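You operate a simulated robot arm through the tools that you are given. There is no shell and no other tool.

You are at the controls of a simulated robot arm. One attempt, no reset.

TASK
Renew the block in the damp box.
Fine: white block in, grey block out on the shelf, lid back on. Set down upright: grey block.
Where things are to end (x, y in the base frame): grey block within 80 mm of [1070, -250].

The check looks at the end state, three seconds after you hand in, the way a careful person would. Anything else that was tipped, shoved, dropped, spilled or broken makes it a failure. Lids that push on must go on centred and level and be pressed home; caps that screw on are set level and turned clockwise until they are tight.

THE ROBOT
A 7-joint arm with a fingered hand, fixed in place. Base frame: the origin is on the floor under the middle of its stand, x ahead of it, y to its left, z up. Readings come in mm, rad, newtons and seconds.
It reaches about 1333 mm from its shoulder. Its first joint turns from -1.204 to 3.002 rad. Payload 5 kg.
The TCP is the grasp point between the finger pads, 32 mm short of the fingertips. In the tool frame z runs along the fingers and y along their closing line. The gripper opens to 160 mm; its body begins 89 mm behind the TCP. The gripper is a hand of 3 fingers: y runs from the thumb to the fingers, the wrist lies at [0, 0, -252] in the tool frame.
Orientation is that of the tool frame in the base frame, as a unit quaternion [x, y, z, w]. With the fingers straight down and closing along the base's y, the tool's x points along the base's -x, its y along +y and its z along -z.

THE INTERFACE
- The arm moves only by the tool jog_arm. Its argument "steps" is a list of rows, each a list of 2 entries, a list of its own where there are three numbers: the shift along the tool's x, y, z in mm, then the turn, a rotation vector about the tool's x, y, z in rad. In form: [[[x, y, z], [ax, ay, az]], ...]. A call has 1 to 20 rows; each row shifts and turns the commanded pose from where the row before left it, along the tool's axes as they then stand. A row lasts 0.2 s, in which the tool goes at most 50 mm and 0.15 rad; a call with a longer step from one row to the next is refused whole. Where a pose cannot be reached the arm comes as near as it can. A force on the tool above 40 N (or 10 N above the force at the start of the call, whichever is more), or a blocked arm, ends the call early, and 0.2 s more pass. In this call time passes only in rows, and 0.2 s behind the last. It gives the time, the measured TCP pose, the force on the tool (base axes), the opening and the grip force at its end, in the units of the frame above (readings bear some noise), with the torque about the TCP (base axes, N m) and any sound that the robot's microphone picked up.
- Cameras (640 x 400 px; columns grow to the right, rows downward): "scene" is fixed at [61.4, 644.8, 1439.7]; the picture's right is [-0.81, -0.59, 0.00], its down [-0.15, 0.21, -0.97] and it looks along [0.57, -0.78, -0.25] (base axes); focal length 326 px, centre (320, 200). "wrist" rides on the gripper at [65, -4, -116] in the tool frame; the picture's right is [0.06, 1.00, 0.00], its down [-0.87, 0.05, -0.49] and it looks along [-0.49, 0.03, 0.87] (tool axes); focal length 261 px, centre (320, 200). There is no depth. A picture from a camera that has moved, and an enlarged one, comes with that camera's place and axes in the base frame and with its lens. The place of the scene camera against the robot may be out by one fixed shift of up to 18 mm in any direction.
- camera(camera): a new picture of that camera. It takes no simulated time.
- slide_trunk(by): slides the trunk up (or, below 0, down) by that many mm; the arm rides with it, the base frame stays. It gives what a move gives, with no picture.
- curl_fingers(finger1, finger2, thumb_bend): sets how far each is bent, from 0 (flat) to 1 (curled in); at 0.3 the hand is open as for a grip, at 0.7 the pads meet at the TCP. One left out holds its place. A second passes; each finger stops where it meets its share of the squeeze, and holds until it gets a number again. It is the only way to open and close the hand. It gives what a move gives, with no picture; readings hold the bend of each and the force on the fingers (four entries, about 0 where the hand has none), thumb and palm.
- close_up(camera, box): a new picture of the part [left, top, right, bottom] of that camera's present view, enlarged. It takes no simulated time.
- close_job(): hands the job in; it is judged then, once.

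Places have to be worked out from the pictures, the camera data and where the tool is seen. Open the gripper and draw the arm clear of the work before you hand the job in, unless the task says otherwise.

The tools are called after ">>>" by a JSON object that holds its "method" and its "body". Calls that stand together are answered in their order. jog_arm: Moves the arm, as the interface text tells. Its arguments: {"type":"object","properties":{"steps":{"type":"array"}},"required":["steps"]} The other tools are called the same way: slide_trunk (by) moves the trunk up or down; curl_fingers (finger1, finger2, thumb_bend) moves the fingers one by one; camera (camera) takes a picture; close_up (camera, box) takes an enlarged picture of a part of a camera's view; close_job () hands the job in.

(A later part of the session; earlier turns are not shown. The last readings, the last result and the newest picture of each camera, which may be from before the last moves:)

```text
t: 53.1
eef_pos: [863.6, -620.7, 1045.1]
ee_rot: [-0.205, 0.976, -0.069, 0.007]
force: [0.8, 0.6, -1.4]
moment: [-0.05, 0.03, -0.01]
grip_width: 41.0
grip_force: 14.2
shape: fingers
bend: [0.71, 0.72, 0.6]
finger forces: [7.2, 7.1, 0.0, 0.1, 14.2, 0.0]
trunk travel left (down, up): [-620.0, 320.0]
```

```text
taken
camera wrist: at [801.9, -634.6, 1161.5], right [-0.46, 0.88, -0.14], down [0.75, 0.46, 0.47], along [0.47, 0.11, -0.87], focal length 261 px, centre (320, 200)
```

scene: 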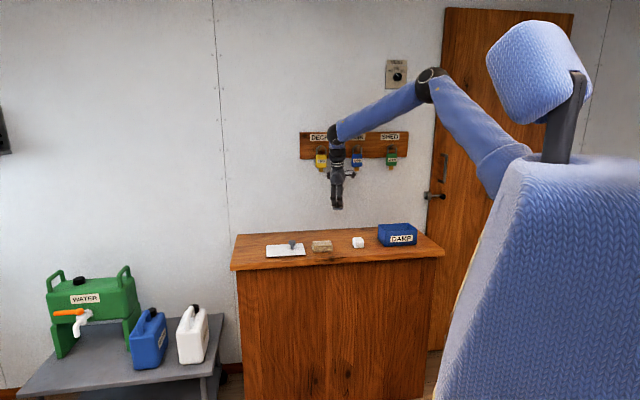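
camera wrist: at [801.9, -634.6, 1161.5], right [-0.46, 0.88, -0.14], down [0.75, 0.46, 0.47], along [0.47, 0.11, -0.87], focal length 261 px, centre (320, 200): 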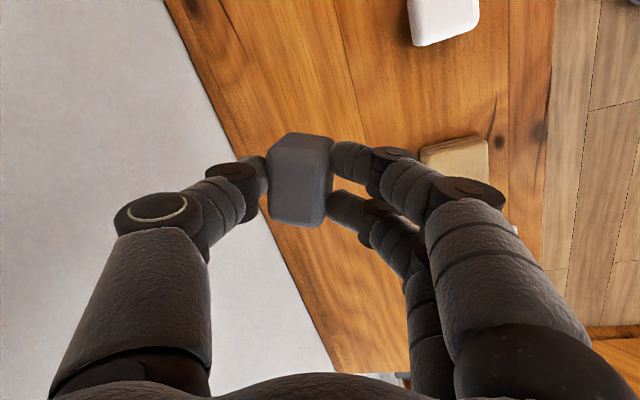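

The arm is comfortable here, at e about 172, n about 1050, with clear bench below. I go straight down toward the bench with the block, stopping short of contact to check.

>>> {"method": "jog_arm", "body": {"steps": [[[-0.4, 4.15, 29.7], [0, 0, 0]], [[-0.4, 4.15, 29.7], [0, 0, 0]], [[-0.4, 4.15, 29.7], [0, 0, 0]], [[-0.4, 4.15, 29.7], [0, 0, 0]]]}}

>>> {"method": "camera", "body": {"camera": "wrist"}}

>>> {"method": "close_up", "body": {"camera": "scene", "box": [290, 160, 390, 260]}}

```text
t: 54.1
eef_pos: [863.6, -620.4, 925.3]
ee_rot: [-0.205, 0.976, -0.069, 0.009]
force: [0.0, 0.1, -1.3]
moment: [0.05, -0.03, 0.0]
grip_width: 40.4
grip_force: 14.3
shape: fingers
bend: [0.72, 0.72, 0.6]
finger forces: [7.1, 7.0, 0.0, 0.0, 14.3, 0.0]
trunk travel left (down, up): [-620.0, 320.0]
```

```text
taken
camera wrist: at [800.6, -634.9, 1040.7], right [-0.46, 0.88, -0.14], down [0.75, 0.46, 0.47], along [0.48, 0.11, -0.87], focal length 261 px, centre (320, 200)
```

wrist: 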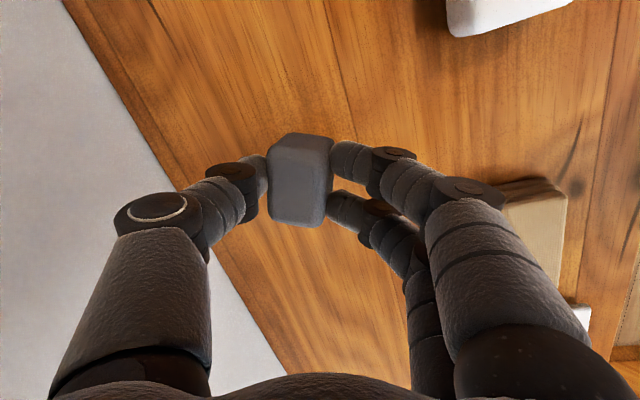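

```text
4.00 times, centred on (340, 210) of scene
camera zoom: at [61.4, 644.8, 1439.7], right [-0.81, -0.59, 0.0], down [-0.15, 0.21, -0.97], along [0.57, -0.78, -0.25], focal length 1304 px, centre (240, 160)
```

zoom: 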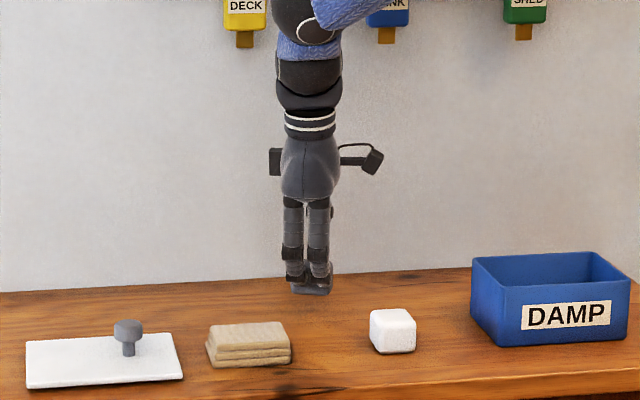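

All is clear, with the block's bottom still about 20 mm above the bench. I continue down in small steps until light contact.

>>> {"method": "jog_arm", "body": {"steps": [[[-0.1, 0.7, 5], [0, 0, 0]], [[-0.1, 0.7, 5], [0, 0, 0]], [[0, 0.4, 3], [0, 0, 0]], [[0, 0.4, 3], [0, 0, 0]]]}}

>>> {"method": "close_up", "body": {"camera": "scene", "box": [305, 190, 375, 250]}}

```text
t: 55.1
eef_pos: [863.8, -622.2, 909.3]
ee_rot: [-0.205, 0.976, -0.069, 0.009]
force: [0.3, 0.0, -1.7]
moment: [0.03, 0.03, -0.01]
grip_width: 40.5
grip_force: 14.3
shape: fingers
bend: [0.72, 0.72, 0.6]
finger forces: [7.1, 7.0, 0.0, 0.0, 14.2, 0.0]
trunk travel left (down, up): [-620.0, 320.0]
```

```text
6.67 times, centred on (340, 220) of scene
camera zoom: at [61.4, 644.8, 1439.7], right [-0.81, -0.59, 0.0], down [-0.15, 0.21, -0.97], along [0.57, -0.78, -0.25], focal length 2173 px, centre (187, 67)
```

zoom: 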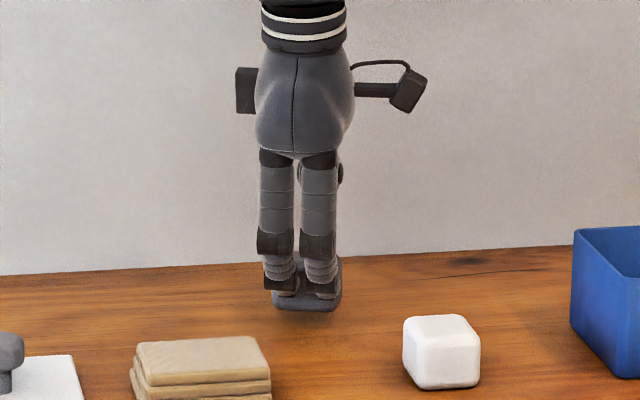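

Still no contact. I continue with 2 mm steps.

>>> {"method": "jog_arm", "body": {"steps": [[[0, 0.28, 2], [0, 0, 0]], [[0, 0.28, 2], [0, 0, 0]]]}}

>>> {"method": "jog_arm", "body": {"steps": [[[0, 0.28, 2], [0, 0, 0]]]}}

>>> {"method": "close_up", "body": {"camera": "scene", "box": [305, 190, 375, 250]}}

```text
t: 55.7
eef_pos: [863.4, -622.0, 906.3]
ee_rot: [-0.206, 0.976, -0.069, 0.007]
force: [0.1, -0.2, -0.8]
moment: [0.02, 0.02, 0.01]
grip_width: 40.4
grip_force: 14.5
shape: fingers
bend: [0.72, 0.72, 0.6]
finger forces: [7.1, 7.0, 0.0, 0.0, 14.2, 0.0]
trunk travel left (down, up): [-620.0, 320.0]
```

```text
t: 56.1
eef_pos: [861.5, -622.1, 903.9]
ee_rot: [-0.205, 0.976, -0.069, 0.008]
force: [-0.9, -0.4, -0.7]
moment: [-0.02, -0.02, -0.04]
grip_width: 40.6
grip_force: 14.5
shape: fingers
bend: [0.72, 0.72, 0.6]
finger forces: [7.0, 7.0, 0.0, 0.0, 14.2, 0.0]
trunk travel left (down, up): [-620.0, 320.0]
```

```text
6.67 times, centred on (340, 220) of scene
camera zoom: at [61.4, 644.8, 1439.7], right [-0.81, -0.59, 0.0], down [-0.15, 0.21, -0.97], along [0.57, -0.78, -0.25], focal length 2173 px, centre (187, 67)
```

zoom: 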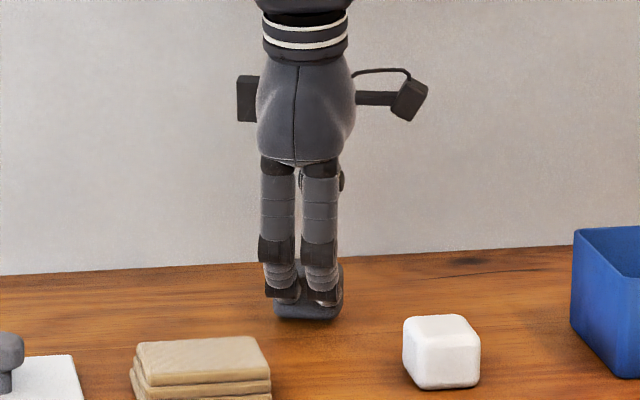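

The reading still shows no contact at TCP z 904. I continue down with 1.5 mm steps.

>>> {"method": "jog_arm", "body": {"steps": [[[0, 0.21, 1.5], [0, 0, 0]], [[0, 0.21, 1.5], [0, 0, 0]]]}}

>>> {"method": "close_up", "body": {"camera": "scene", "box": [315, 200, 365, 245]}}

```text
t: 56.7
eef_pos: [861.1, -622.3, 900.4]
ee_rot: [-0.205, 0.976, -0.069, 0.009]
force: [-0.7, -0.4, -0.1]
moment: [0.0, -0.07, -0.02]
grip_width: 40.6
grip_force: 14.2
shape: fingers
bend: [0.72, 0.72, 0.6]
finger forces: [7.0, 7.4, 0.0, 0.1, 14.5, 0.0]
trunk travel left (down, up): [-620.0, 320.0]
```

```text
8.89 times, centred on (340, 222) of scene
camera zoom: at [61.4, 644.8, 1439.7], right [-0.81, -0.59, 0.0], down [-0.15, 0.21, -0.97], along [0.57, -0.78, -0.25], focal length 2898 px, centre (142, 0)
```

zoom: 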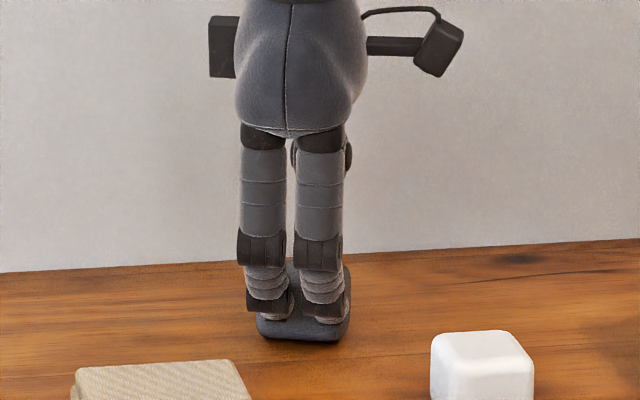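

The finger loads have just begun to change, so the block should be touching. I take one more small step to confirm.

>>> {"method": "jog_arm", "body": {"steps": [[[0, 0.21, 1.5], [0, 0, 0]]]}}

>>> {"method": "close_up", "body": {"camera": "scene", "box": [315, 200, 365, 245]}}

```text
t: 57.1
eef_pos: [862.6, -622.1, 900.5]
ee_rot: [-0.204, 0.976, -0.069, 0.009]
force: [0.0, -0.2, 4.2]
moment: [-0.15, -0.09, -0.02]
grip_width: 40.5
grip_force: 14.7
shape: fingers
bend: [0.72, 0.72, 0.6]
finger forces: [6.5, 8.1, 0.1, 0.0, 14.3, 0.1]
trunk travel left (down, up): [-620.0, 320.0]
```

```text
8.89 times, centred on (340, 222) of scene
camera zoom: at [61.4, 644.8, 1439.7], right [-0.81, -0.59, 0.0], down [-0.15, 0.21, -0.97], along [0.57, -0.78, -0.25], focal length 2898 px, centre (142, 0)
```

zoom: 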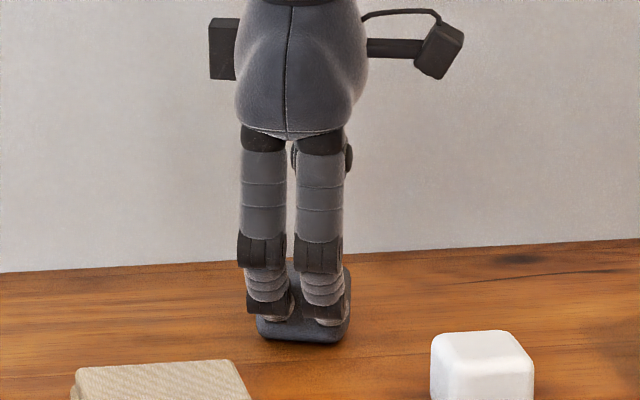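

The block is resting on the bench with about 5 N. I release it by opening the fingers and thumb back to the approach spread.

>>> {"method": "curl_fingers", "body": {"finger1": 0.62, "finger2": 0.62, "thumb_bend": 0.52}}

>>> {"method": "camera", "body": {"camera": "wrist"}}

>>> {"method": "close_up", "body": {"camera": "scene", "box": [315, 200, 365, 245]}}

```text
t: 58.1
eef_pos: [861.0, -622.1, 898.7]
ee_rot: [-0.205, 0.976, -0.069, 0.008]
force: [-0.5, -0.4, -0.3]
moment: [0.01, 0.0, 0.01]
grip_width: 59.0
grip_force: 0.1
shape: fingers
bend: [0.62, 0.62, 0.52]
finger forces: [0.0, 0.1, 0.0, 0.1, 0.0, 0.0]
trunk travel left (down, up): [-620.0, 320.0]
```

```text
taken
camera wrist: at [799.6, -636.1, 1014.8], right [-0.46, 0.88, -0.14], down [0.75, 0.46, 0.47], along [0.48, 0.11, -0.87], focal length 261 px, centre (320, 200)
```

wrist: 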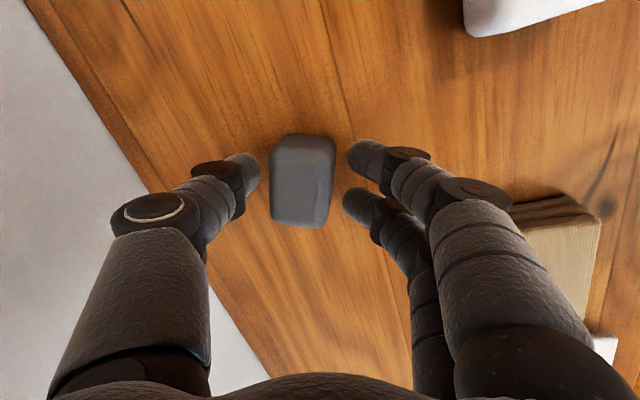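

```text
8.89 times, centred on (340, 222) of scene
camera zoom: at [61.4, 644.8, 1439.7], right [-0.81, -0.59, 0.0], down [-0.15, 0.21, -0.97], along [0.57, -0.78, -0.25], focal length 2898 px, centre (142, 0)
```

zoom: 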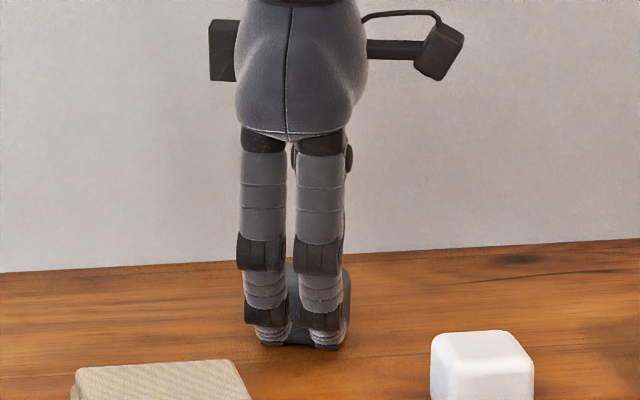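

The block stands upright on the bench, released. I rise straight up, level the hand's closing line, and lean the fingers outward by 0.55 rad for the regrasp.

>>> {"method": "jog_arm", "body": {"steps": [[[0.3, -2.8, -20], [0, 0, 0]], [[0.3, -3.5, -25], [0, 0, 0]], [[0.3, -3.5, -25], [0, 0, 0]], [[0, 0, 0], [-0.139, 0, 0]], [[0, 0, 0], [0, -0.1375, 0]], [[0, 0, 0], [0, -0.1375, 0]], [[0, 0, 0], [0, -0.1375, 0]], [[0, 0, 0], [0, -0.1375, 0]]]}}

>>> {"method": "camera", "body": {"camera": "wrist"}}

>>> {"method": "close_up", "body": {"camera": "wrist", "box": [220, 0, 420, 200]}}

>>> {"method": "close_up", "body": {"camera": "scene", "box": [290, 160, 390, 260]}}

```text
t: 59.9
eef_pos: [862.8, -621.8, 970.2]
ee_rot: [-0.199, 0.943, 0.056, 0.261]
force: [0.0, 0.4, 0.4]
moment: [0.03, 0.04, 0.0]
grip_width: 59.2
grip_force: 0.1
shape: fingers
bend: [0.62, 0.62, 0.52]
finger forces: [0.0, 0.0, 0.0, 0.0, 0.0, 0.0]
trunk travel left (down, up): [-620.0, 320.0]
```

```text
taken
camera wrist: at [759.5, -671.0, 1035.6], right [-0.45, 0.89, -0.03], down [0.43, 0.25, 0.87], along [0.78, 0.38, -0.49], focal length 261 px, centre (320, 200)
```

wrist: 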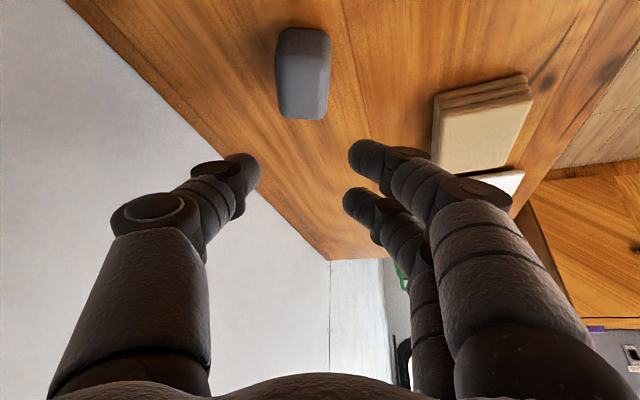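

```text
2.00 times, centred on (320, 100) of wrist
camera zoom: at [759.5, -671.0, 1035.6], right [-0.45, 0.89, -0.03], down [0.43, 0.25, 0.87], along [0.78, 0.38, -0.49], focal length 521 px, centre (320, 400)
```

zoom: 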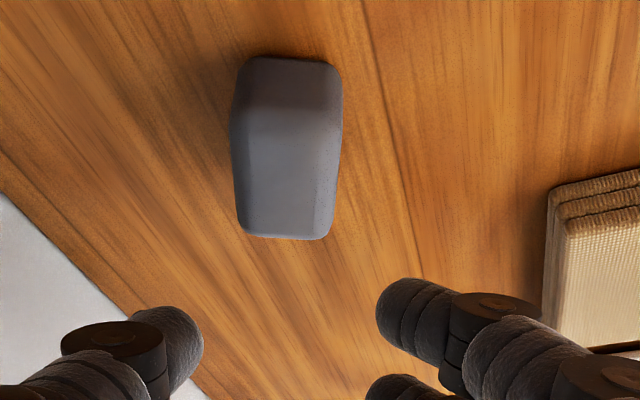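

```text
4.00 times, centred on (340, 210) of scene
camera zoom: at [61.4, 644.8, 1439.7], right [-0.81, -0.59, 0.0], down [-0.15, 0.21, -0.97], along [0.57, -0.78, -0.25], focal length 1304 px, centre (240, 160)
```

zoom: 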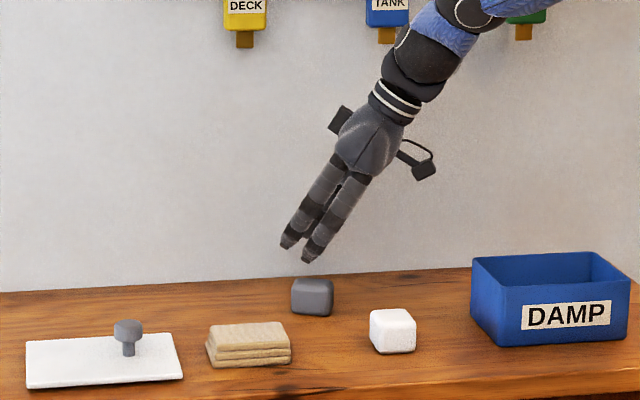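

The lean is set with its azimuth at 24°. The block's centre is at about [866, -635] with its faces square to the hand. I open the digits evenly, centre sideways on the block, and come straight down halfway to check.

>>> {"method": "curl_fingers", "body": {"finger1": 0.58, "finger2": 0.58, "thumb_bend": 0.58}}

>>> {"method": "jog_arm", "body": {"steps": [[[15.4, -13.6, -9.2], [0, 0, 0]], [[9, 0, 15], [0, 0, 0]], [[9, 0, 15], [0, 0, 0]]]}}

>>> {"method": "camera", "body": {"camera": "wrist"}}

>>> {"method": "close_up", "body": {"camera": "wrist", "box": [220, 60, 420, 220]}}

>>> {"method": "close_up", "body": {"camera": "scene", "box": [290, 160, 390, 260]}}

```text
t: 60.9
eef_pos: [862.0, -622.1, 970.3]
ee_rot: [-0.198, 0.944, 0.054, 0.26]
force: [-0.1, -0.1, -0.4]
moment: [0.0, 0.0, -0.02]
grip_width: 59.0
grip_force: 0.1
shape: fingers
bend: [0.57, 0.57, 0.57]
finger forces: [0.0, 0.0, 0.0, 0.1, 0.1, 0.0]
trunk travel left (down, up): [-620.0, 320.0]
```

```text
t: 61.7
eef_pos: [851.8, -642.2, 935.6]
ee_rot: [-0.197, 0.943, 0.055, 0.261]
force: [-0.1, -0.6, 0.8]
moment: [0.01, -0.01, 0.01]
grip_width: 58.7
grip_force: 0.1
shape: fingers
bend: [0.57, 0.57, 0.57]
finger forces: [0.1, 0.0, 0.0, 0.0, 0.0, 0.0]
trunk travel left (down, up): [-620.0, 320.0]
```

```text
taken
camera wrist: at [748.0, -692.1, 1000.3], right [-0.45, 0.89, -0.03], down [0.43, 0.25, 0.87], along [0.78, 0.38, -0.5], focal length 261 px, centre (320, 200)
```

wrist: 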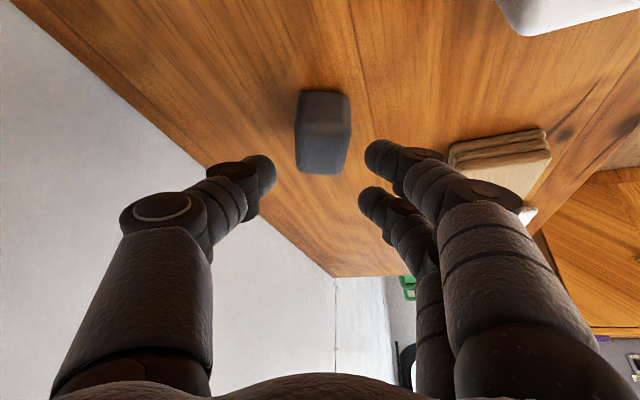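

```text
2.50 times, centred on (320, 140) of wrist
camera zoom: at [748.0, -692.1, 1000.3], right [-0.45, 0.89, -0.03], down [0.43, 0.25, 0.87], along [0.78, 0.38, -0.5], focal length 652 px, centre (320, 350)
```

zoom: 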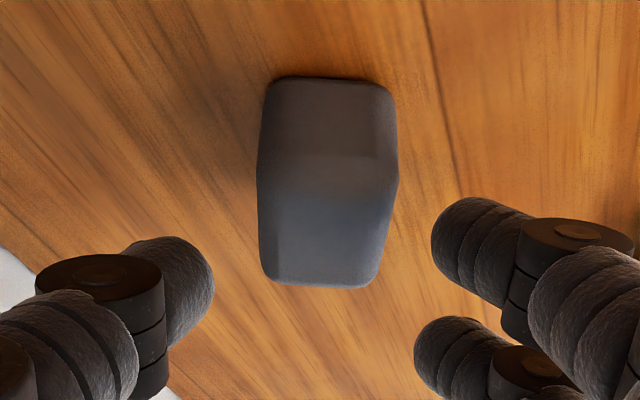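

```text
4.00 times, centred on (340, 210) of scene
camera zoom: at [61.4, 644.8, 1439.7], right [-0.81, -0.59, 0.0], down [-0.15, 0.21, -0.97], along [0.57, -0.78, -0.25], focal length 1304 px, centre (240, 160)
```

zoom: 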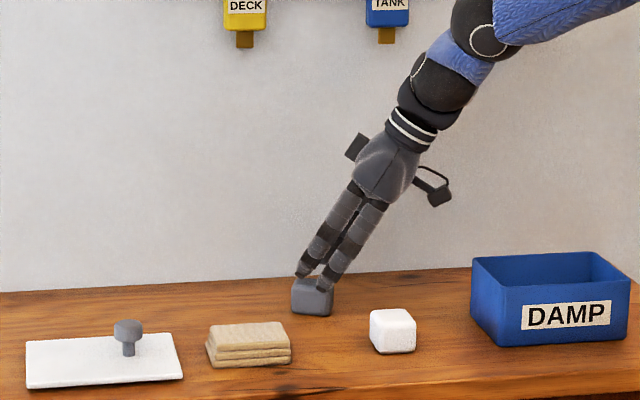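

The block sits centred between thumb and fingers. I go straight down to grip height in three steps.

>>> {"method": "jog_arm", "body": {"steps": [[[6.2, 0, 10.3], [0, 0, 0]], [[6.2, 0, 10.3], [0, 0, 0]], [[5.6, 0, 9.4], [0, 0, 0]]]}}

>>> {"method": "camera", "body": {"camera": "wrist"}}

>>> {"method": "close_up", "body": {"camera": "scene", "box": [300, 180, 380, 250]}}

```text
t: 62.5
eef_pos: [851.8, -641.8, 899.6]
ee_rot: [-0.197, 0.944, 0.055, 0.26]
force: [0.3, -0.4, 0.0]
moment: [0.0, -0.01, -0.05]
grip_width: 59.0
grip_force: 0.2
shape: fingers
bend: [0.57, 0.57, 0.57]
finger forces: [0.0, 0.0, 0.1, 0.0, 0.0, 0.0]
trunk travel left (down, up): [-620.0, 320.0]
```

```text
taken
camera wrist: at [748.5, -691.5, 965.2], right [-0.45, 0.89, -0.03], down [0.43, 0.25, 0.87], along [0.78, 0.38, -0.5], focal length 261 px, centre (320, 200)
```

wrist: 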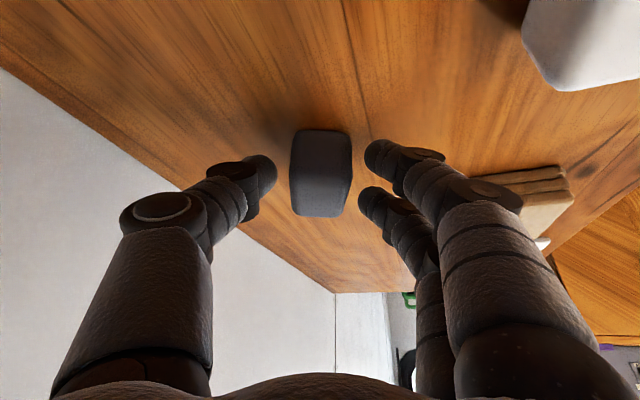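

```text
5.71 times, centred on (340, 215) of scene
camera zoom: at [61.4, 644.8, 1439.7], right [-0.81, -0.59, 0.0], down [-0.15, 0.21, -0.97], along [0.57, -0.78, -0.25], focal length 1863 px, centre (206, 114)
```

zoom: 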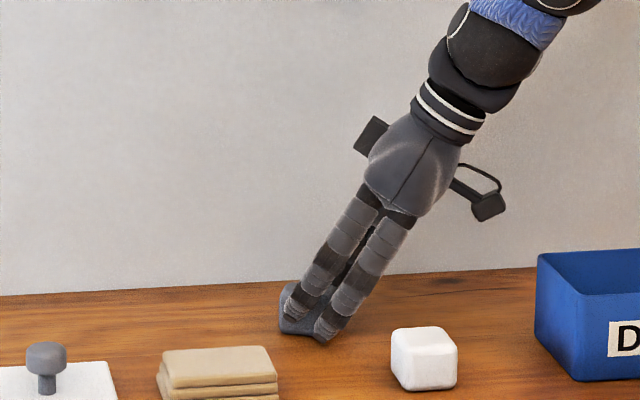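

The digits straddle the block evenly and nothing is touching. I close onto it in two stages.

>>> {"method": "curl_fingers", "body": {"finger1": 0.63, "finger2": 0.63, "thumb_bend": 0.63}}

>>> {"method": "curl_fingers", "body": {"finger1": 0.71, "finger2": 0.71, "thumb_bend": 0.71}}

>>> {"method": "camera", "body": {"camera": "wrist"}}

>>> {"method": "close_up", "body": {"camera": "scene", "box": [300, 180, 380, 250]}}

```text
t: 63.5
eef_pos: [850.9, -640.8, 899.3]
ee_rot: [-0.198, 0.943, 0.055, 0.261]
force: [0.0, -0.1, -0.2]
moment: [-0.03, 0.03, -0.01]
grip_width: 42.5
grip_force: 2.6
shape: fingers
bend: [0.61, 0.61, 0.62]
finger forces: [1.6, 1.5, 0.0, 0.1, 3.0, 0.0]
trunk travel left (down, up): [-620.0, 320.0]
```

```text
t: 64.5
eef_pos: [851.4, -641.2, 899.1]
ee_rot: [-0.197, 0.943, 0.054, 0.261]
force: [-0.5, -0.3, -0.1]
moment: [-0.01, 0.03, 0.0]
grip_width: 39.9
grip_force: 18.1
shape: fingers
bend: [0.64, 0.64, 0.65]
finger forces: [9.2, 8.9, 0.0, 0.0, 18.0, 0.1]
trunk travel left (down, up): [-620.0, 320.0]
```

```text
taken
camera wrist: at [748.3, -691.2, 965.7], right [-0.45, 0.89, -0.03], down [0.43, 0.25, 0.87], along [0.78, 0.38, -0.5], focal length 261 px, centre (320, 200)
```

wrist: 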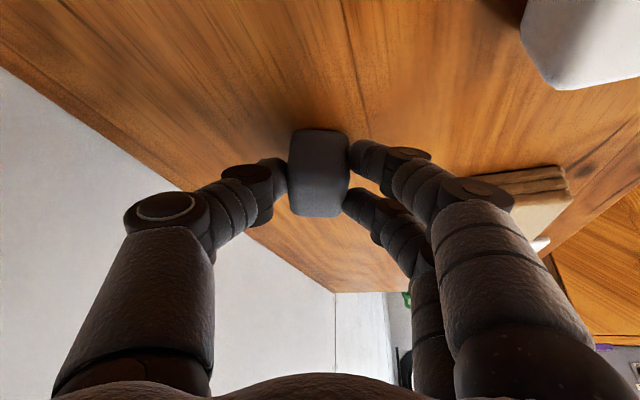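

```text
5.71 times, centred on (340, 215) of scene
camera zoom: at [61.4, 644.8, 1439.7], right [-0.81, -0.59, 0.0], down [-0.15, 0.21, -0.97], along [0.57, -0.78, -0.25], focal length 1863 px, centre (206, 114)
```

zoom: 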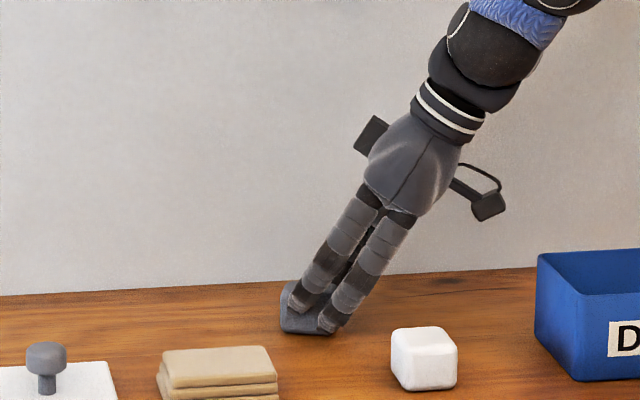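

The grip is even at 18 N. I lift straight up 120 mm, keeping the lean.

>>> {"method": "jog_arm", "body": {"steps": [[[-2.6, 0, -4.3], [0, 0, 0]], [[-7.7, 0, -12.9], [0, 0, 0]], [[-12.9, 0, -21.4], [0, 0, 0]], [[-12.9, 0, -21.4], [0, 0, 0]], [[-12.9, 0, -21.4], [0, 0, 0]], [[-12.9, 0, -21.4], [0, 0, 0]]]}}

>>> {"method": "camera", "body": {"camera": "wrist"}}

>>> {"method": "close_up", "body": {"camera": "scene", "box": [290, 130, 390, 240]}}

```text
t: 65.9
eef_pos: [851.8, -640.5, 1019.9]
ee_rot: [-0.197, 0.944, 0.054, 0.261]
force: [-0.5, 0.3, -1.1]
moment: [-0.01, 0.0, 0.01]
grip_width: 39.8
grip_force: 17.8
shape: fingers
bend: [0.65, 0.64, 0.65]
finger forces: [9.1, 9.0, 0.0, 0.0, 18.0, 0.1]
trunk travel left (down, up): [-620.0, 320.0]
```

```text
taken
camera wrist: at [748.3, -690.3, 1086.5], right [-0.45, 0.89, -0.03], down [0.43, 0.25, 0.87], along [0.78, 0.38, -0.5], focal length 261 px, centre (320, 200)
```

wrist: 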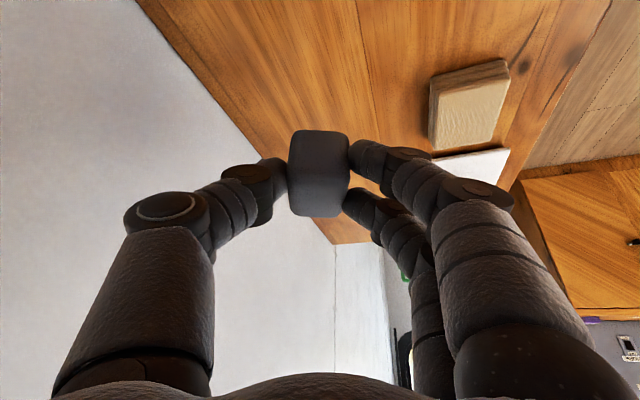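

```text
3.64 times, centred on (340, 185) of scene
camera zoom: at [61.4, 644.8, 1439.7], right [-0.81, -0.59, 0.0], down [-0.15, 0.21, -0.97], along [0.57, -0.78, -0.25], focal length 1185 px, centre (247, 254)
```

zoom: 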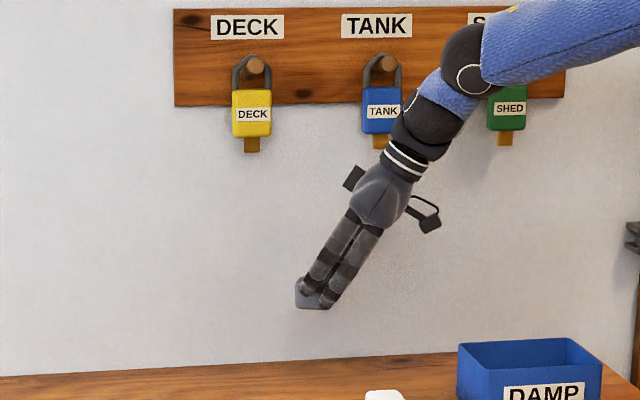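

The block is held just as before. I now carry it horizontally toward the target spot, with the TCP aimed at about [1037, -240], at this safe height.

>>> {"method": "jog_arm", "body": {"steps": [[[-11, 11.2, 6.6], [0, 0, 0]], [[-21.9, 22.4, 13.2], [0, 0, 0]], [[-21.9, 22.4, 13.2], [0, 0, 0]], [[-21.9, 22.4, 13.2], [0, 0, 0]], [[-21.9, 22.4, 13.2], [0, 0, 0]], [[-21.9, 22.4, 13.2], [0, 0, 0]], [[-21.9, 22.4, 13.2], [0, 0, 0]], [[-21.9, 22.4, 13.2], [0, 0, 0]], [[-21.9, 22.4, 13.2], [0, 0, 0]], [[-21.9, 22.4, 13.2], [0, 0, 0]], [[-21.9, 22.4, 13.2], [0, 0, 0]], [[-21.9, 22.4, 13.2], [0, 0, 0]], [[-21.9, 22.4, 13.2], [0, 0, 0]], [[-11, 11.2, 6.6], [0, 0, 0]]]}}

>>> {"method": "camera", "body": {"camera": "wrist"}}

>>> {"method": "camera", "body": {"camera": "scene"}}

```text
t: 68.9
eef_pos: [1038.4, -242.9, 1017.3]
ee_rot: [-0.197, 0.944, 0.055, 0.26]
force: [-0.3, 0.6, -0.9]
moment: [0.0, 0.01, 0.01]
grip_width: 40.0
grip_force: 17.8
shape: fingers
bend: [0.65, 0.65, 0.65]
finger forces: [9.0, 8.9, 0.1, 0.0, 17.8, 0.1]
trunk travel left (down, up): [-620.0, 320.0]
```

```text
taken
camera wrist: at [935.9, -292.5, 1082.9], right [-0.45, 0.89, -0.03], down [0.43, 0.25, 0.87], along [0.78, 0.38, -0.5], focal length 261 px, centre (320, 200)
```

wrist: 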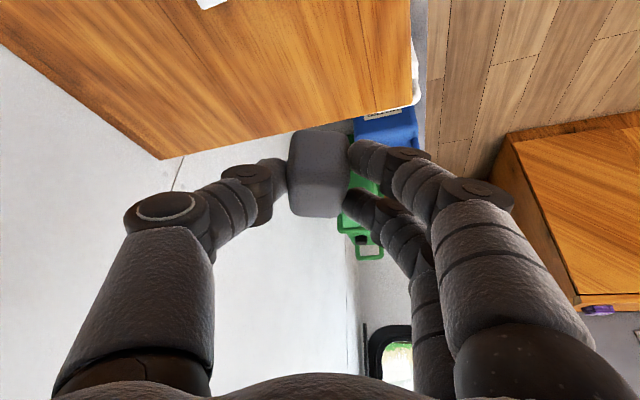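

```text
taken
```

scene: 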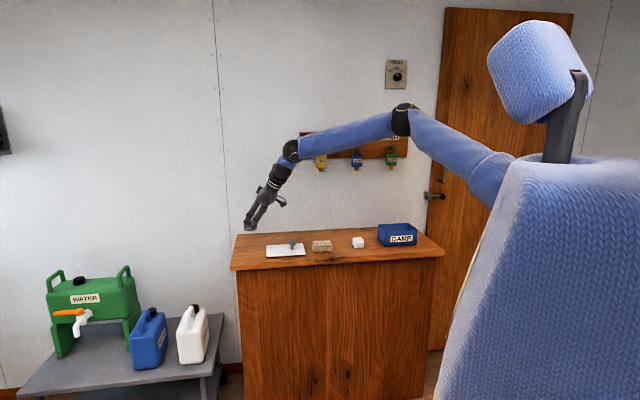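

The target spot is reachable with this lean, and the block is over bench at e about 577, n about 912, clear of the lid and the edges. I lower with the trunk by 95 mm, which keeps the arm's posture, then feel for the bench with small arm steps.

>>> {"method": "slide_trunk", "body": {"by": -95}}

>>> {"method": "camera", "body": {"camera": "wrist"}}

>>> {"method": "close_up", "body": {"camera": "scene", "box": [220, 180, 320, 280]}}

```text
t: 70.2
eef_pos: [1039.2, -241.9, 923.5]
ee_rot: [-0.198, 0.943, 0.055, 0.261]
force: [0.5, 0.3, -1.3]
moment: [0.0, -0.03, 0.02]
grip_width: 39.8
grip_force: 17.5
shape: fingers
bend: [0.65, 0.65, 0.65]
finger forces: [8.9, 8.8, 0.1, 0.0, 17.9, 0.1]
trunk travel left (down, up): [-525.0, 415.0]
```

```text
taken
camera wrist: at [935.6, -291.7, 988.9], right [-0.45, 0.89, -0.03], down [0.43, 0.25, 0.87], along [0.78, 0.38, -0.5], focal length 261 px, centre (320, 200)
```

wrist: 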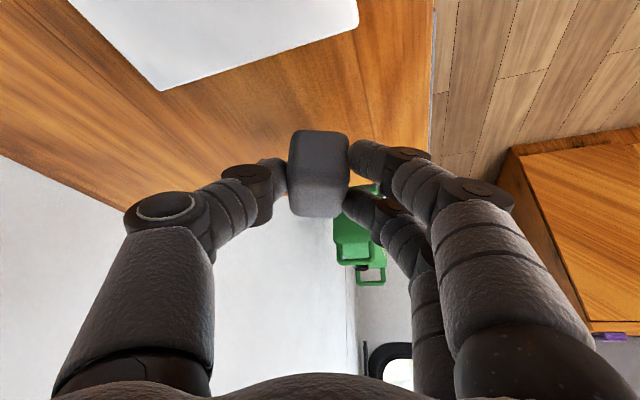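

```text
4.00 times, centred on (270, 230) of scene
camera zoom: at [61.4, 644.8, 1439.7], right [-0.81, -0.59, 0.0], down [-0.15, 0.21, -0.97], along [0.57, -0.78, -0.25], focal length 1304 px, centre (520, 80)
```

zoom: 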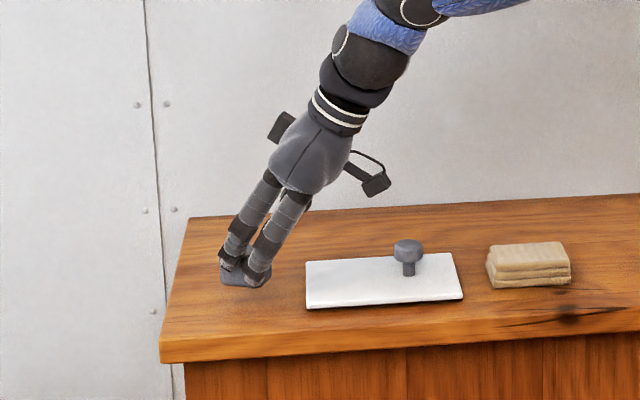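

The block is about 24 mm above the bench, left of the lid with clear space. I go down 16 mm in small steps, then feel for contact.

>>> {"method": "jog_arm", "body": {"steps": [[[2.6, 0, 4.3], [0, 0, 0]], [[2.6, 0, 4.3], [0, 0, 0]], [[2.6, 0, 4.3], [0, 0, 0]], [[1, 0, 1.7], [0, 0, 0]]]}}

>>> {"method": "jog_arm", "body": {"steps": [[[1, 0, 1.7], [0, 0, 0]], [[1, 0, 1.7], [0, 0, 0]]]}}

>>> {"method": "close_up", "body": {"camera": "scene", "box": [230, 200, 300, 260]}}

```text
t: 71.2
eef_pos: [1038.6, -241.2, 905.5]
ee_rot: [-0.198, 0.944, 0.054, 0.26]
force: [0.5, -0.3, -1.7]
moment: [-0.02, 0.0, 0.0]
grip_width: 39.9
grip_force: 17.3
shape: fingers
bend: [0.65, 0.65, 0.65]
finger forces: [9.1, 8.8, 0.0, 0.1, 17.8, 0.0]
trunk travel left (down, up): [-525.0, 415.0]
```

```text
t: 71.8
eef_pos: [1039.4, -241.1, 902.5]
ee_rot: [-0.198, 0.943, 0.055, 0.26]
force: [-0.3, 1.2, -1.4]
moment: [0.0, 0.01, -0.03]
grip_width: 39.9
grip_force: 17.3
shape: fingers
bend: [0.65, 0.65, 0.65]
finger forces: [9.0, 8.8, 0.0, 0.0, 17.9, 0.1]
trunk travel left (down, up): [-525.0, 415.0]
```

```text
6.67 times, centred on (265, 230) of scene
camera zoom: at [61.4, 644.8, 1439.7], right [-0.81, -0.59, 0.0], down [-0.15, 0.21, -0.97], along [0.57, -0.78, -0.25], focal length 2173 px, centre (687, 0)
```

zoom: 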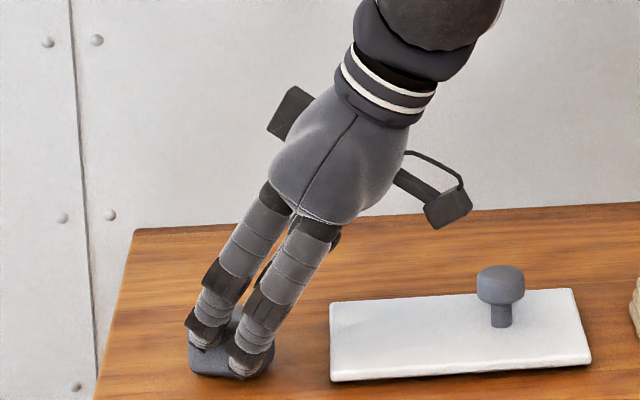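

Just above contact, since the regrasp was at TCP z about 899. I continue with 1.5 mm steps.

>>> {"method": "jog_arm", "body": {"steps": [[[0.8, 0, 1.3], [0, 0, 0]], [[0.8, 0, 1.3], [0, 0, 0]]]}}

>>> {"method": "jog_arm", "body": {"steps": [[[0.8, 0, 1.3], [0, 0, 0]]]}}

>>> {"method": "close_up", "body": {"camera": "scene", "box": [230, 200, 300, 260]}}

```text
t: 72.4
eef_pos: [1039.7, -241.5, 899.3]
ee_rot: [-0.198, 0.943, 0.055, 0.261]
force: [-0.7, -0.2, 1.1]
moment: [-0.02, -0.04, 0.0]
grip_width: 39.8
grip_force: 18.9
shape: fingers
bend: [0.65, 0.65, 0.65]
finger forces: [8.9, 9.4, 0.0, 0.0, 18.1, 0.1]
trunk travel left (down, up): [-525.0, 415.0]
```

```text
t: 72.8
eef_pos: [1039.4, -241.5, 899.6]
ee_rot: [-0.198, 0.943, 0.055, 0.261]
force: [0.6, 0.0, 4.8]
moment: [-0.04, -0.14, 0.0]
grip_width: 40.0
grip_force: 19.2
shape: fingers
bend: [0.65, 0.65, 0.66]
finger forces: [9.0, 10.1, 0.0, 0.1, 18.9, 0.0]
trunk travel left (down, up): [-525.0, 415.0]
```

```text
6.67 times, centred on (265, 230) of scene
camera zoom: at [61.4, 644.8, 1439.7], right [-0.81, -0.59, 0.0], down [-0.15, 0.21, -0.97], along [0.57, -0.78, -0.25], focal length 2173 px, centre (687, 0)
```

zoom: 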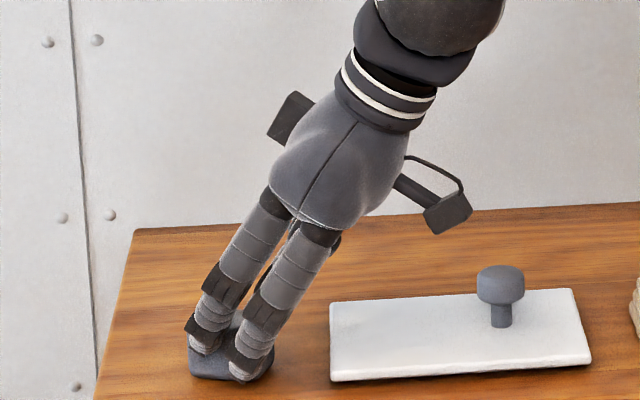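

The block is on the bench, with 5–6 N of contact at the same height as at the regrasp. I open the digits evenly to release it.

>>> {"method": "curl_fingers", "body": {"finger1": 0.56, "finger2": 0.56, "thumb_bend": 0.56}}

>>> {"method": "camera", "body": {"camera": "wrist"}}

>>> {"method": "close_up", "body": {"camera": "scene", "box": [230, 200, 300, 260]}}

```text
t: 73.8
eef_pos: [1038.6, -240.8, 898.1]
ee_rot: [-0.198, 0.944, 0.055, 0.26]
force: [-0.4, -0.6, -0.4]
moment: [0.03, 0.01, 0.0]
grip_width: 62.6
grip_force: 0.1
shape: fingers
bend: [0.56, 0.56, 0.56]
finger forces: [0.0, 0.0, 0.1, 0.1, 0.0, 0.0]
trunk travel left (down, up): [-525.0, 415.0]
```

```text
taken
camera wrist: at [935.7, -291.5, 962.7], right [-0.45, 0.89, -0.03], down [0.43, 0.25, 0.87], along [0.78, 0.38, -0.5], focal length 261 px, centre (320, 200)
```

wrist: 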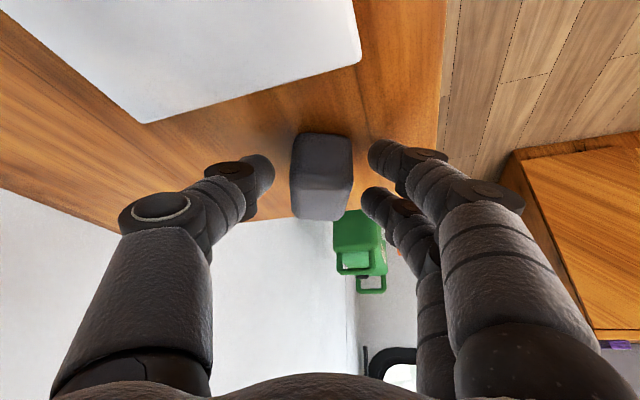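

```text
6.67 times, centred on (265, 230) of scene
camera zoom: at [61.4, 644.8, 1439.7], right [-0.81, -0.59, 0.0], down [-0.15, 0.21, -0.97], along [0.57, -0.78, -0.25], focal length 2173 px, centre (687, 0)
```

zoom: 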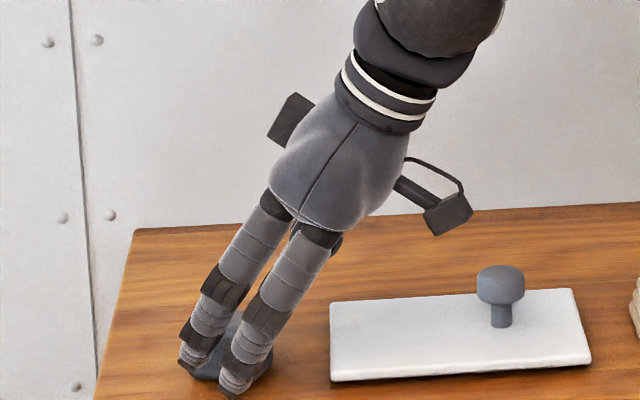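

The grey block is released and standing. I raise the hand straight up with the trunk, so the digits leave the block without brushing it.

>>> {"method": "slide_trunk", "body": {"by": 110}}

>>> {"method": "camera", "body": {"camera": "wrist"}}

>>> {"method": "close_up", "body": {"camera": "scene", "box": [220, 190, 320, 270]}}

```text
t: 75.2
eef_pos: [1039.2, -242.2, 1007.5]
ee_rot: [-0.198, 0.944, 0.055, 0.259]
force: [0.2, 0.5, 0.3]
moment: [0.0, 0.01, 0.01]
grip_width: 62.2
grip_force: 0.0
shape: fingers
bend: [0.56, 0.56, 0.56]
finger forces: [0.1, 0.0, 0.1, 0.1, 0.0, 0.1]
trunk travel left (down, up): [-635.0, 305.0]
```

```text
taken
camera wrist: at [935.8, -291.7, 1072.3], right [-0.45, 0.89, -0.03], down [0.43, 0.25, 0.87], along [0.78, 0.38, -0.5], focal length 261 px, centre (320, 200)
```

wrist: 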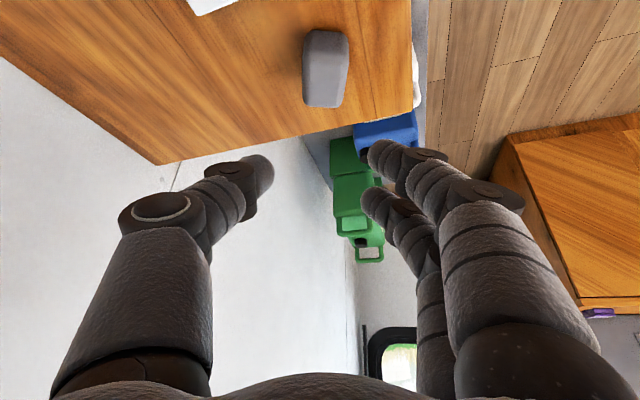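

```text
5.00 times, centred on (270, 230) of scene
camera zoom: at [61.4, 644.8, 1439.7], right [-0.81, -0.59, 0.0], down [-0.15, 0.21, -0.97], along [0.57, -0.78, -0.25], focal length 1630 px, centre (570, 50)
```

zoom: 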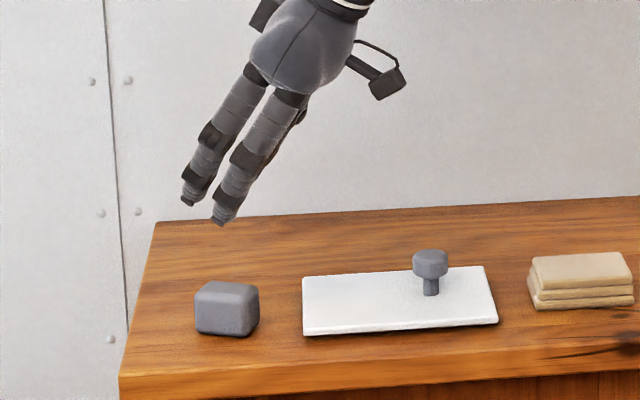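

The grey block stands upright at about [1053, -234], 24 mm from the target point. Now for the white block: I move back over it at a safe height, take out the lean, and turn the hand square to the bench.

>>> {"method": "jog_arm", "body": {"steps": [[[13, -7, -17.8], [0, 0, 0]], [[26, -14.1, -15.6], [0, 0, 0]], [[26, -14.1, -15.6], [0, 0, 0]], [[26, -14.1, -15.6], [0, 0, 0]], [[26, -14.1, -15.6], [0, 0, 0]], [[26, -14.1, -15.6], [0, 0, 0]], [[26, -14.1, -15.6], [0, 0, 0]], [[26, -14.1, -15.6], [0, 0, 0]], [[26, -14.1, -15.6], [0, 0, 0]], [[26, -14.1, -15.6], [0, 0, 0]], [[26, -14.1, -15.6], [0, 0, 0]], [[26, -14.1, -15.6], [0, 0, 0]], [[26, -14.1, -15.6], [0, 0, 0]], [[26, -14.1, -15.6], [0, 0, 0]], [[12.5, -7, -7.6], [0, 0, 0]]]}}

>>> {"method": "jog_arm", "body": {"steps": [[[0, 0, 0], [0, 0.136, 0]], [[0, 0, 0], [0, 0.136, 0]], [[0, 0, 0], [0, 0.136, 0]], [[0, 0, 0], [0, 0.136, 0]], [[0, 0, 0], [0, 0, 0.149]], [[0, 0, 0], [0, 0, 0.149]], [[0, 0, 0], [0, 0, 0.149]], [[0, 0, 0], [0, 0, 0.149]], [[0, 0, 0], [0, 0, 0.149]], [[0, 0, 0], [0, 0, 0.149]], [[0, 0, 0], [0, 0, 0.149]], [[0, 0, 0], [0, 0, 0.149]]]}}

>>> {"method": "camera", "body": {"camera": "wrist"}}

>>> {"method": "camera", "body": {"camera": "scene"}}

```text
t: 78.4
eef_pos: [726.5, -593.9, 1014.8]
ee_rot: [-0.198, 0.943, 0.055, 0.261]
force: [-0.3, -0.3, -0.2]
moment: [-0.01, -0.03, 0.01]
grip_width: 62.6
grip_force: 0.0
shape: fingers
bend: [0.56, 0.56, 0.56]
finger forces: [0.0, 0.0, 0.1, 0.0, 0.0, 0.0]
trunk travel left (down, up): [-635.0, 305.0]
```

```text
t: 81.0
eef_pos: [724.6, -595.9, 1016.5]
ee_rot: [0.381, 0.925, -0.001, -0.001]
force: [0.0, -0.5, 0.1]
moment: [0.01, 0.02, 0.02]
grip_width: 62.4
grip_force: 0.1
shape: fingers
bend: [0.56, 0.56, 0.56]
finger forces: [0.0, 0.1, 0.0, 0.1, 0.1, 0.0]
trunk travel left (down, up): [-635.0, 305.0]
```

```text
taken
camera wrist: at [677.6, -551.7, 1132.4], right [0.66, 0.75, 0.0], down [0.66, -0.57, 0.49], along [0.37, -0.32, -0.87], focal length 261 px, centre (320, 200)
```

wrist: 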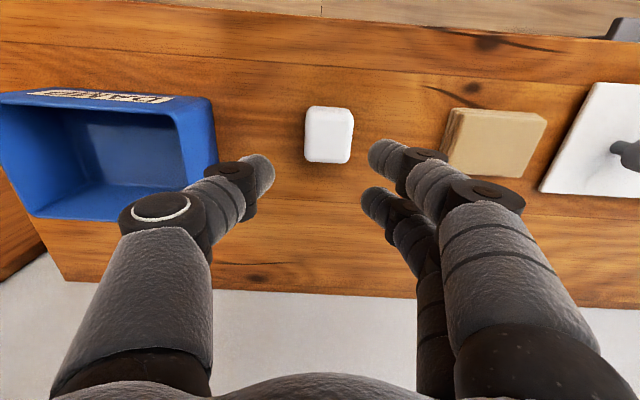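

```text
taken
```

scene: 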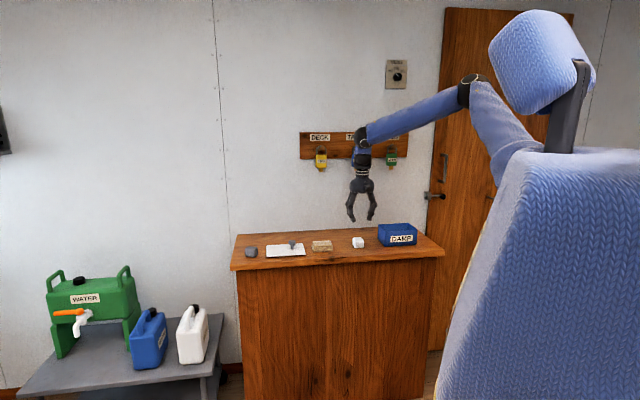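

The hand is square again above the white block. I zoom in to locate it precisely.

>>> {"method": "close_up", "body": {"camera": "wrist", "box": [270, 80, 390, 180]}}

>>> {"method": "jog_arm", "body": {"steps": [[[0, 5, 10], [0, 0, 0]], [[0, 0, 20], [0, 0, 0]]]}}

>>> {"method": "close_up", "body": {"camera": "wrist", "box": [260, 80, 380, 200]}}

```text
4.00 times, centred on (330, 130) of wrist
camera zoom: at [677.6, -551.7, 1132.4], right [0.66, 0.75, 0.0], down [0.66, -0.57, 0.49], along [0.37, -0.32, -0.87], focal length 1043 px, centre (280, 480)
```

zoom: 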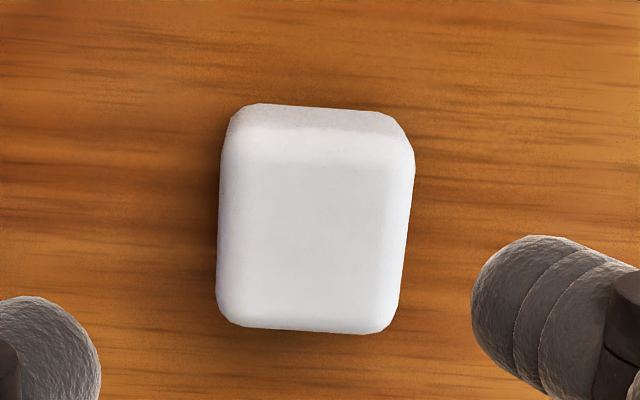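

```text
t: 81.6
eef_pos: [729.3, -593.6, 987.6]
ee_rot: [0.38, 0.925, -0.003, -0.001]
force: [0.1, 0.6, 0.2]
moment: [0.02, -0.01, 0.0]
grip_width: 62.6
grip_force: 0.1
shape: fingers
bend: [0.56, 0.56, 0.56]
finger forces: [0.1, 0.1, 0.1, 0.0, 0.0, 0.0]
trunk travel left (down, up): [-635.0, 305.0]
```

```text
3.33 times, centred on (320, 140) of wrist
camera zoom: at [680.6, -549.4, 1102.3], right [0.66, 0.75, 0.0], down [0.66, -0.57, 0.49], along [0.37, -0.32, -0.87], focal length 869 px, centre (320, 400)
```

zoom: 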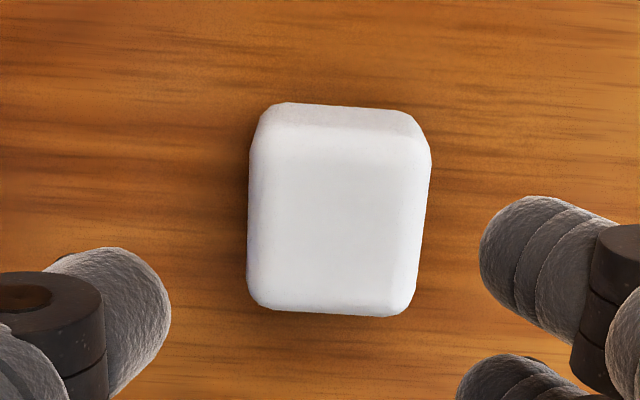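

The white block is centred at e about 101, n about 938, and is about 45 mm wide. I open a bit wider, centre over it, and descend partway to check.

>>> {"method": "curl_fingers", "body": {"finger1": 0.52, "finger2": 0.52, "thumb_bend": 0.52}}

>>> {"method": "jog_arm", "body": {"steps": [[[-2.6, 5.4, 0], [0, 0, 0]], [[0, 0, 20], [0, 0, 0]], [[0, 0, 20], [0, 0, 0]], [[0, 0, 15], [0, 0, 0]]]}}

>>> {"method": "camera", "body": {"camera": "wrist"}}

>>> {"method": "close_up", "body": {"camera": "scene", "box": [320, 180, 400, 260]}}

```text
t: 82.6
eef_pos: [728.6, -592.6, 986.5]
ee_rot: [0.38, 0.925, -0.002, -0.003]
force: [0.7, 0.0, -0.4]
moment: [-0.02, 0.04, 0.01]
grip_width: 78.3
grip_force: 0.0
shape: fingers
bend: [0.52, 0.52, 0.52]
finger forces: [0.1, 0.0, 0.0, 0.0, 0.0, 0.0]
trunk travel left (down, up): [-635.0, 305.0]
```

```text
t: 83.6
eef_pos: [734.3, -590.2, 930.4]
ee_rot: [0.38, 0.925, -0.001, -0.003]
force: [0.0, 0.0, 0.7]
moment: [-0.02, -0.03, 0.01]
grip_width: 78.5
grip_force: 0.0
shape: fingers
bend: [0.52, 0.52, 0.52]
finger forces: [0.0, 0.0, 0.0, 0.0, 0.0, 0.0]
trunk travel left (down, up): [-635.0, 305.0]
```

```text
taken
camera wrist: at [686.4, -547.1, 1046.6], right [0.66, 0.75, 0.0], down [0.66, -0.57, 0.49], along [0.37, -0.32, -0.87], focal length 261 px, centre (320, 200)
```

wrist: 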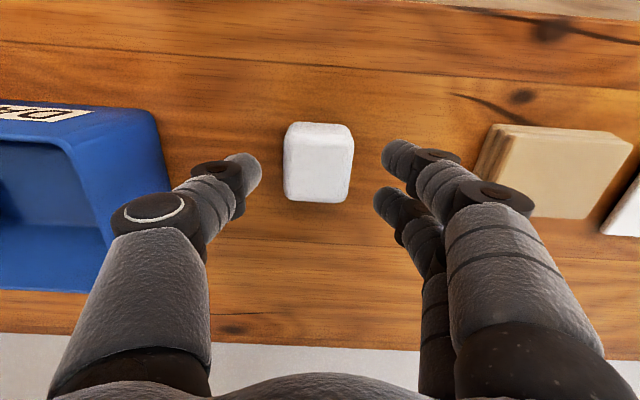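

```text
5.00 times, centred on (360, 220) of scene
camera zoom: at [61.4, 644.8, 1439.7], right [-0.81, -0.59, 0.0], down [-0.15, 0.21, -0.97], along [0.57, -0.78, -0.25], focal length 1630 px, centre (120, 100)
```

zoom: 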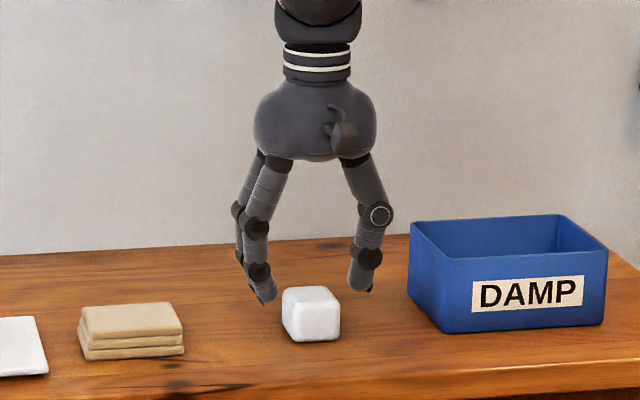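

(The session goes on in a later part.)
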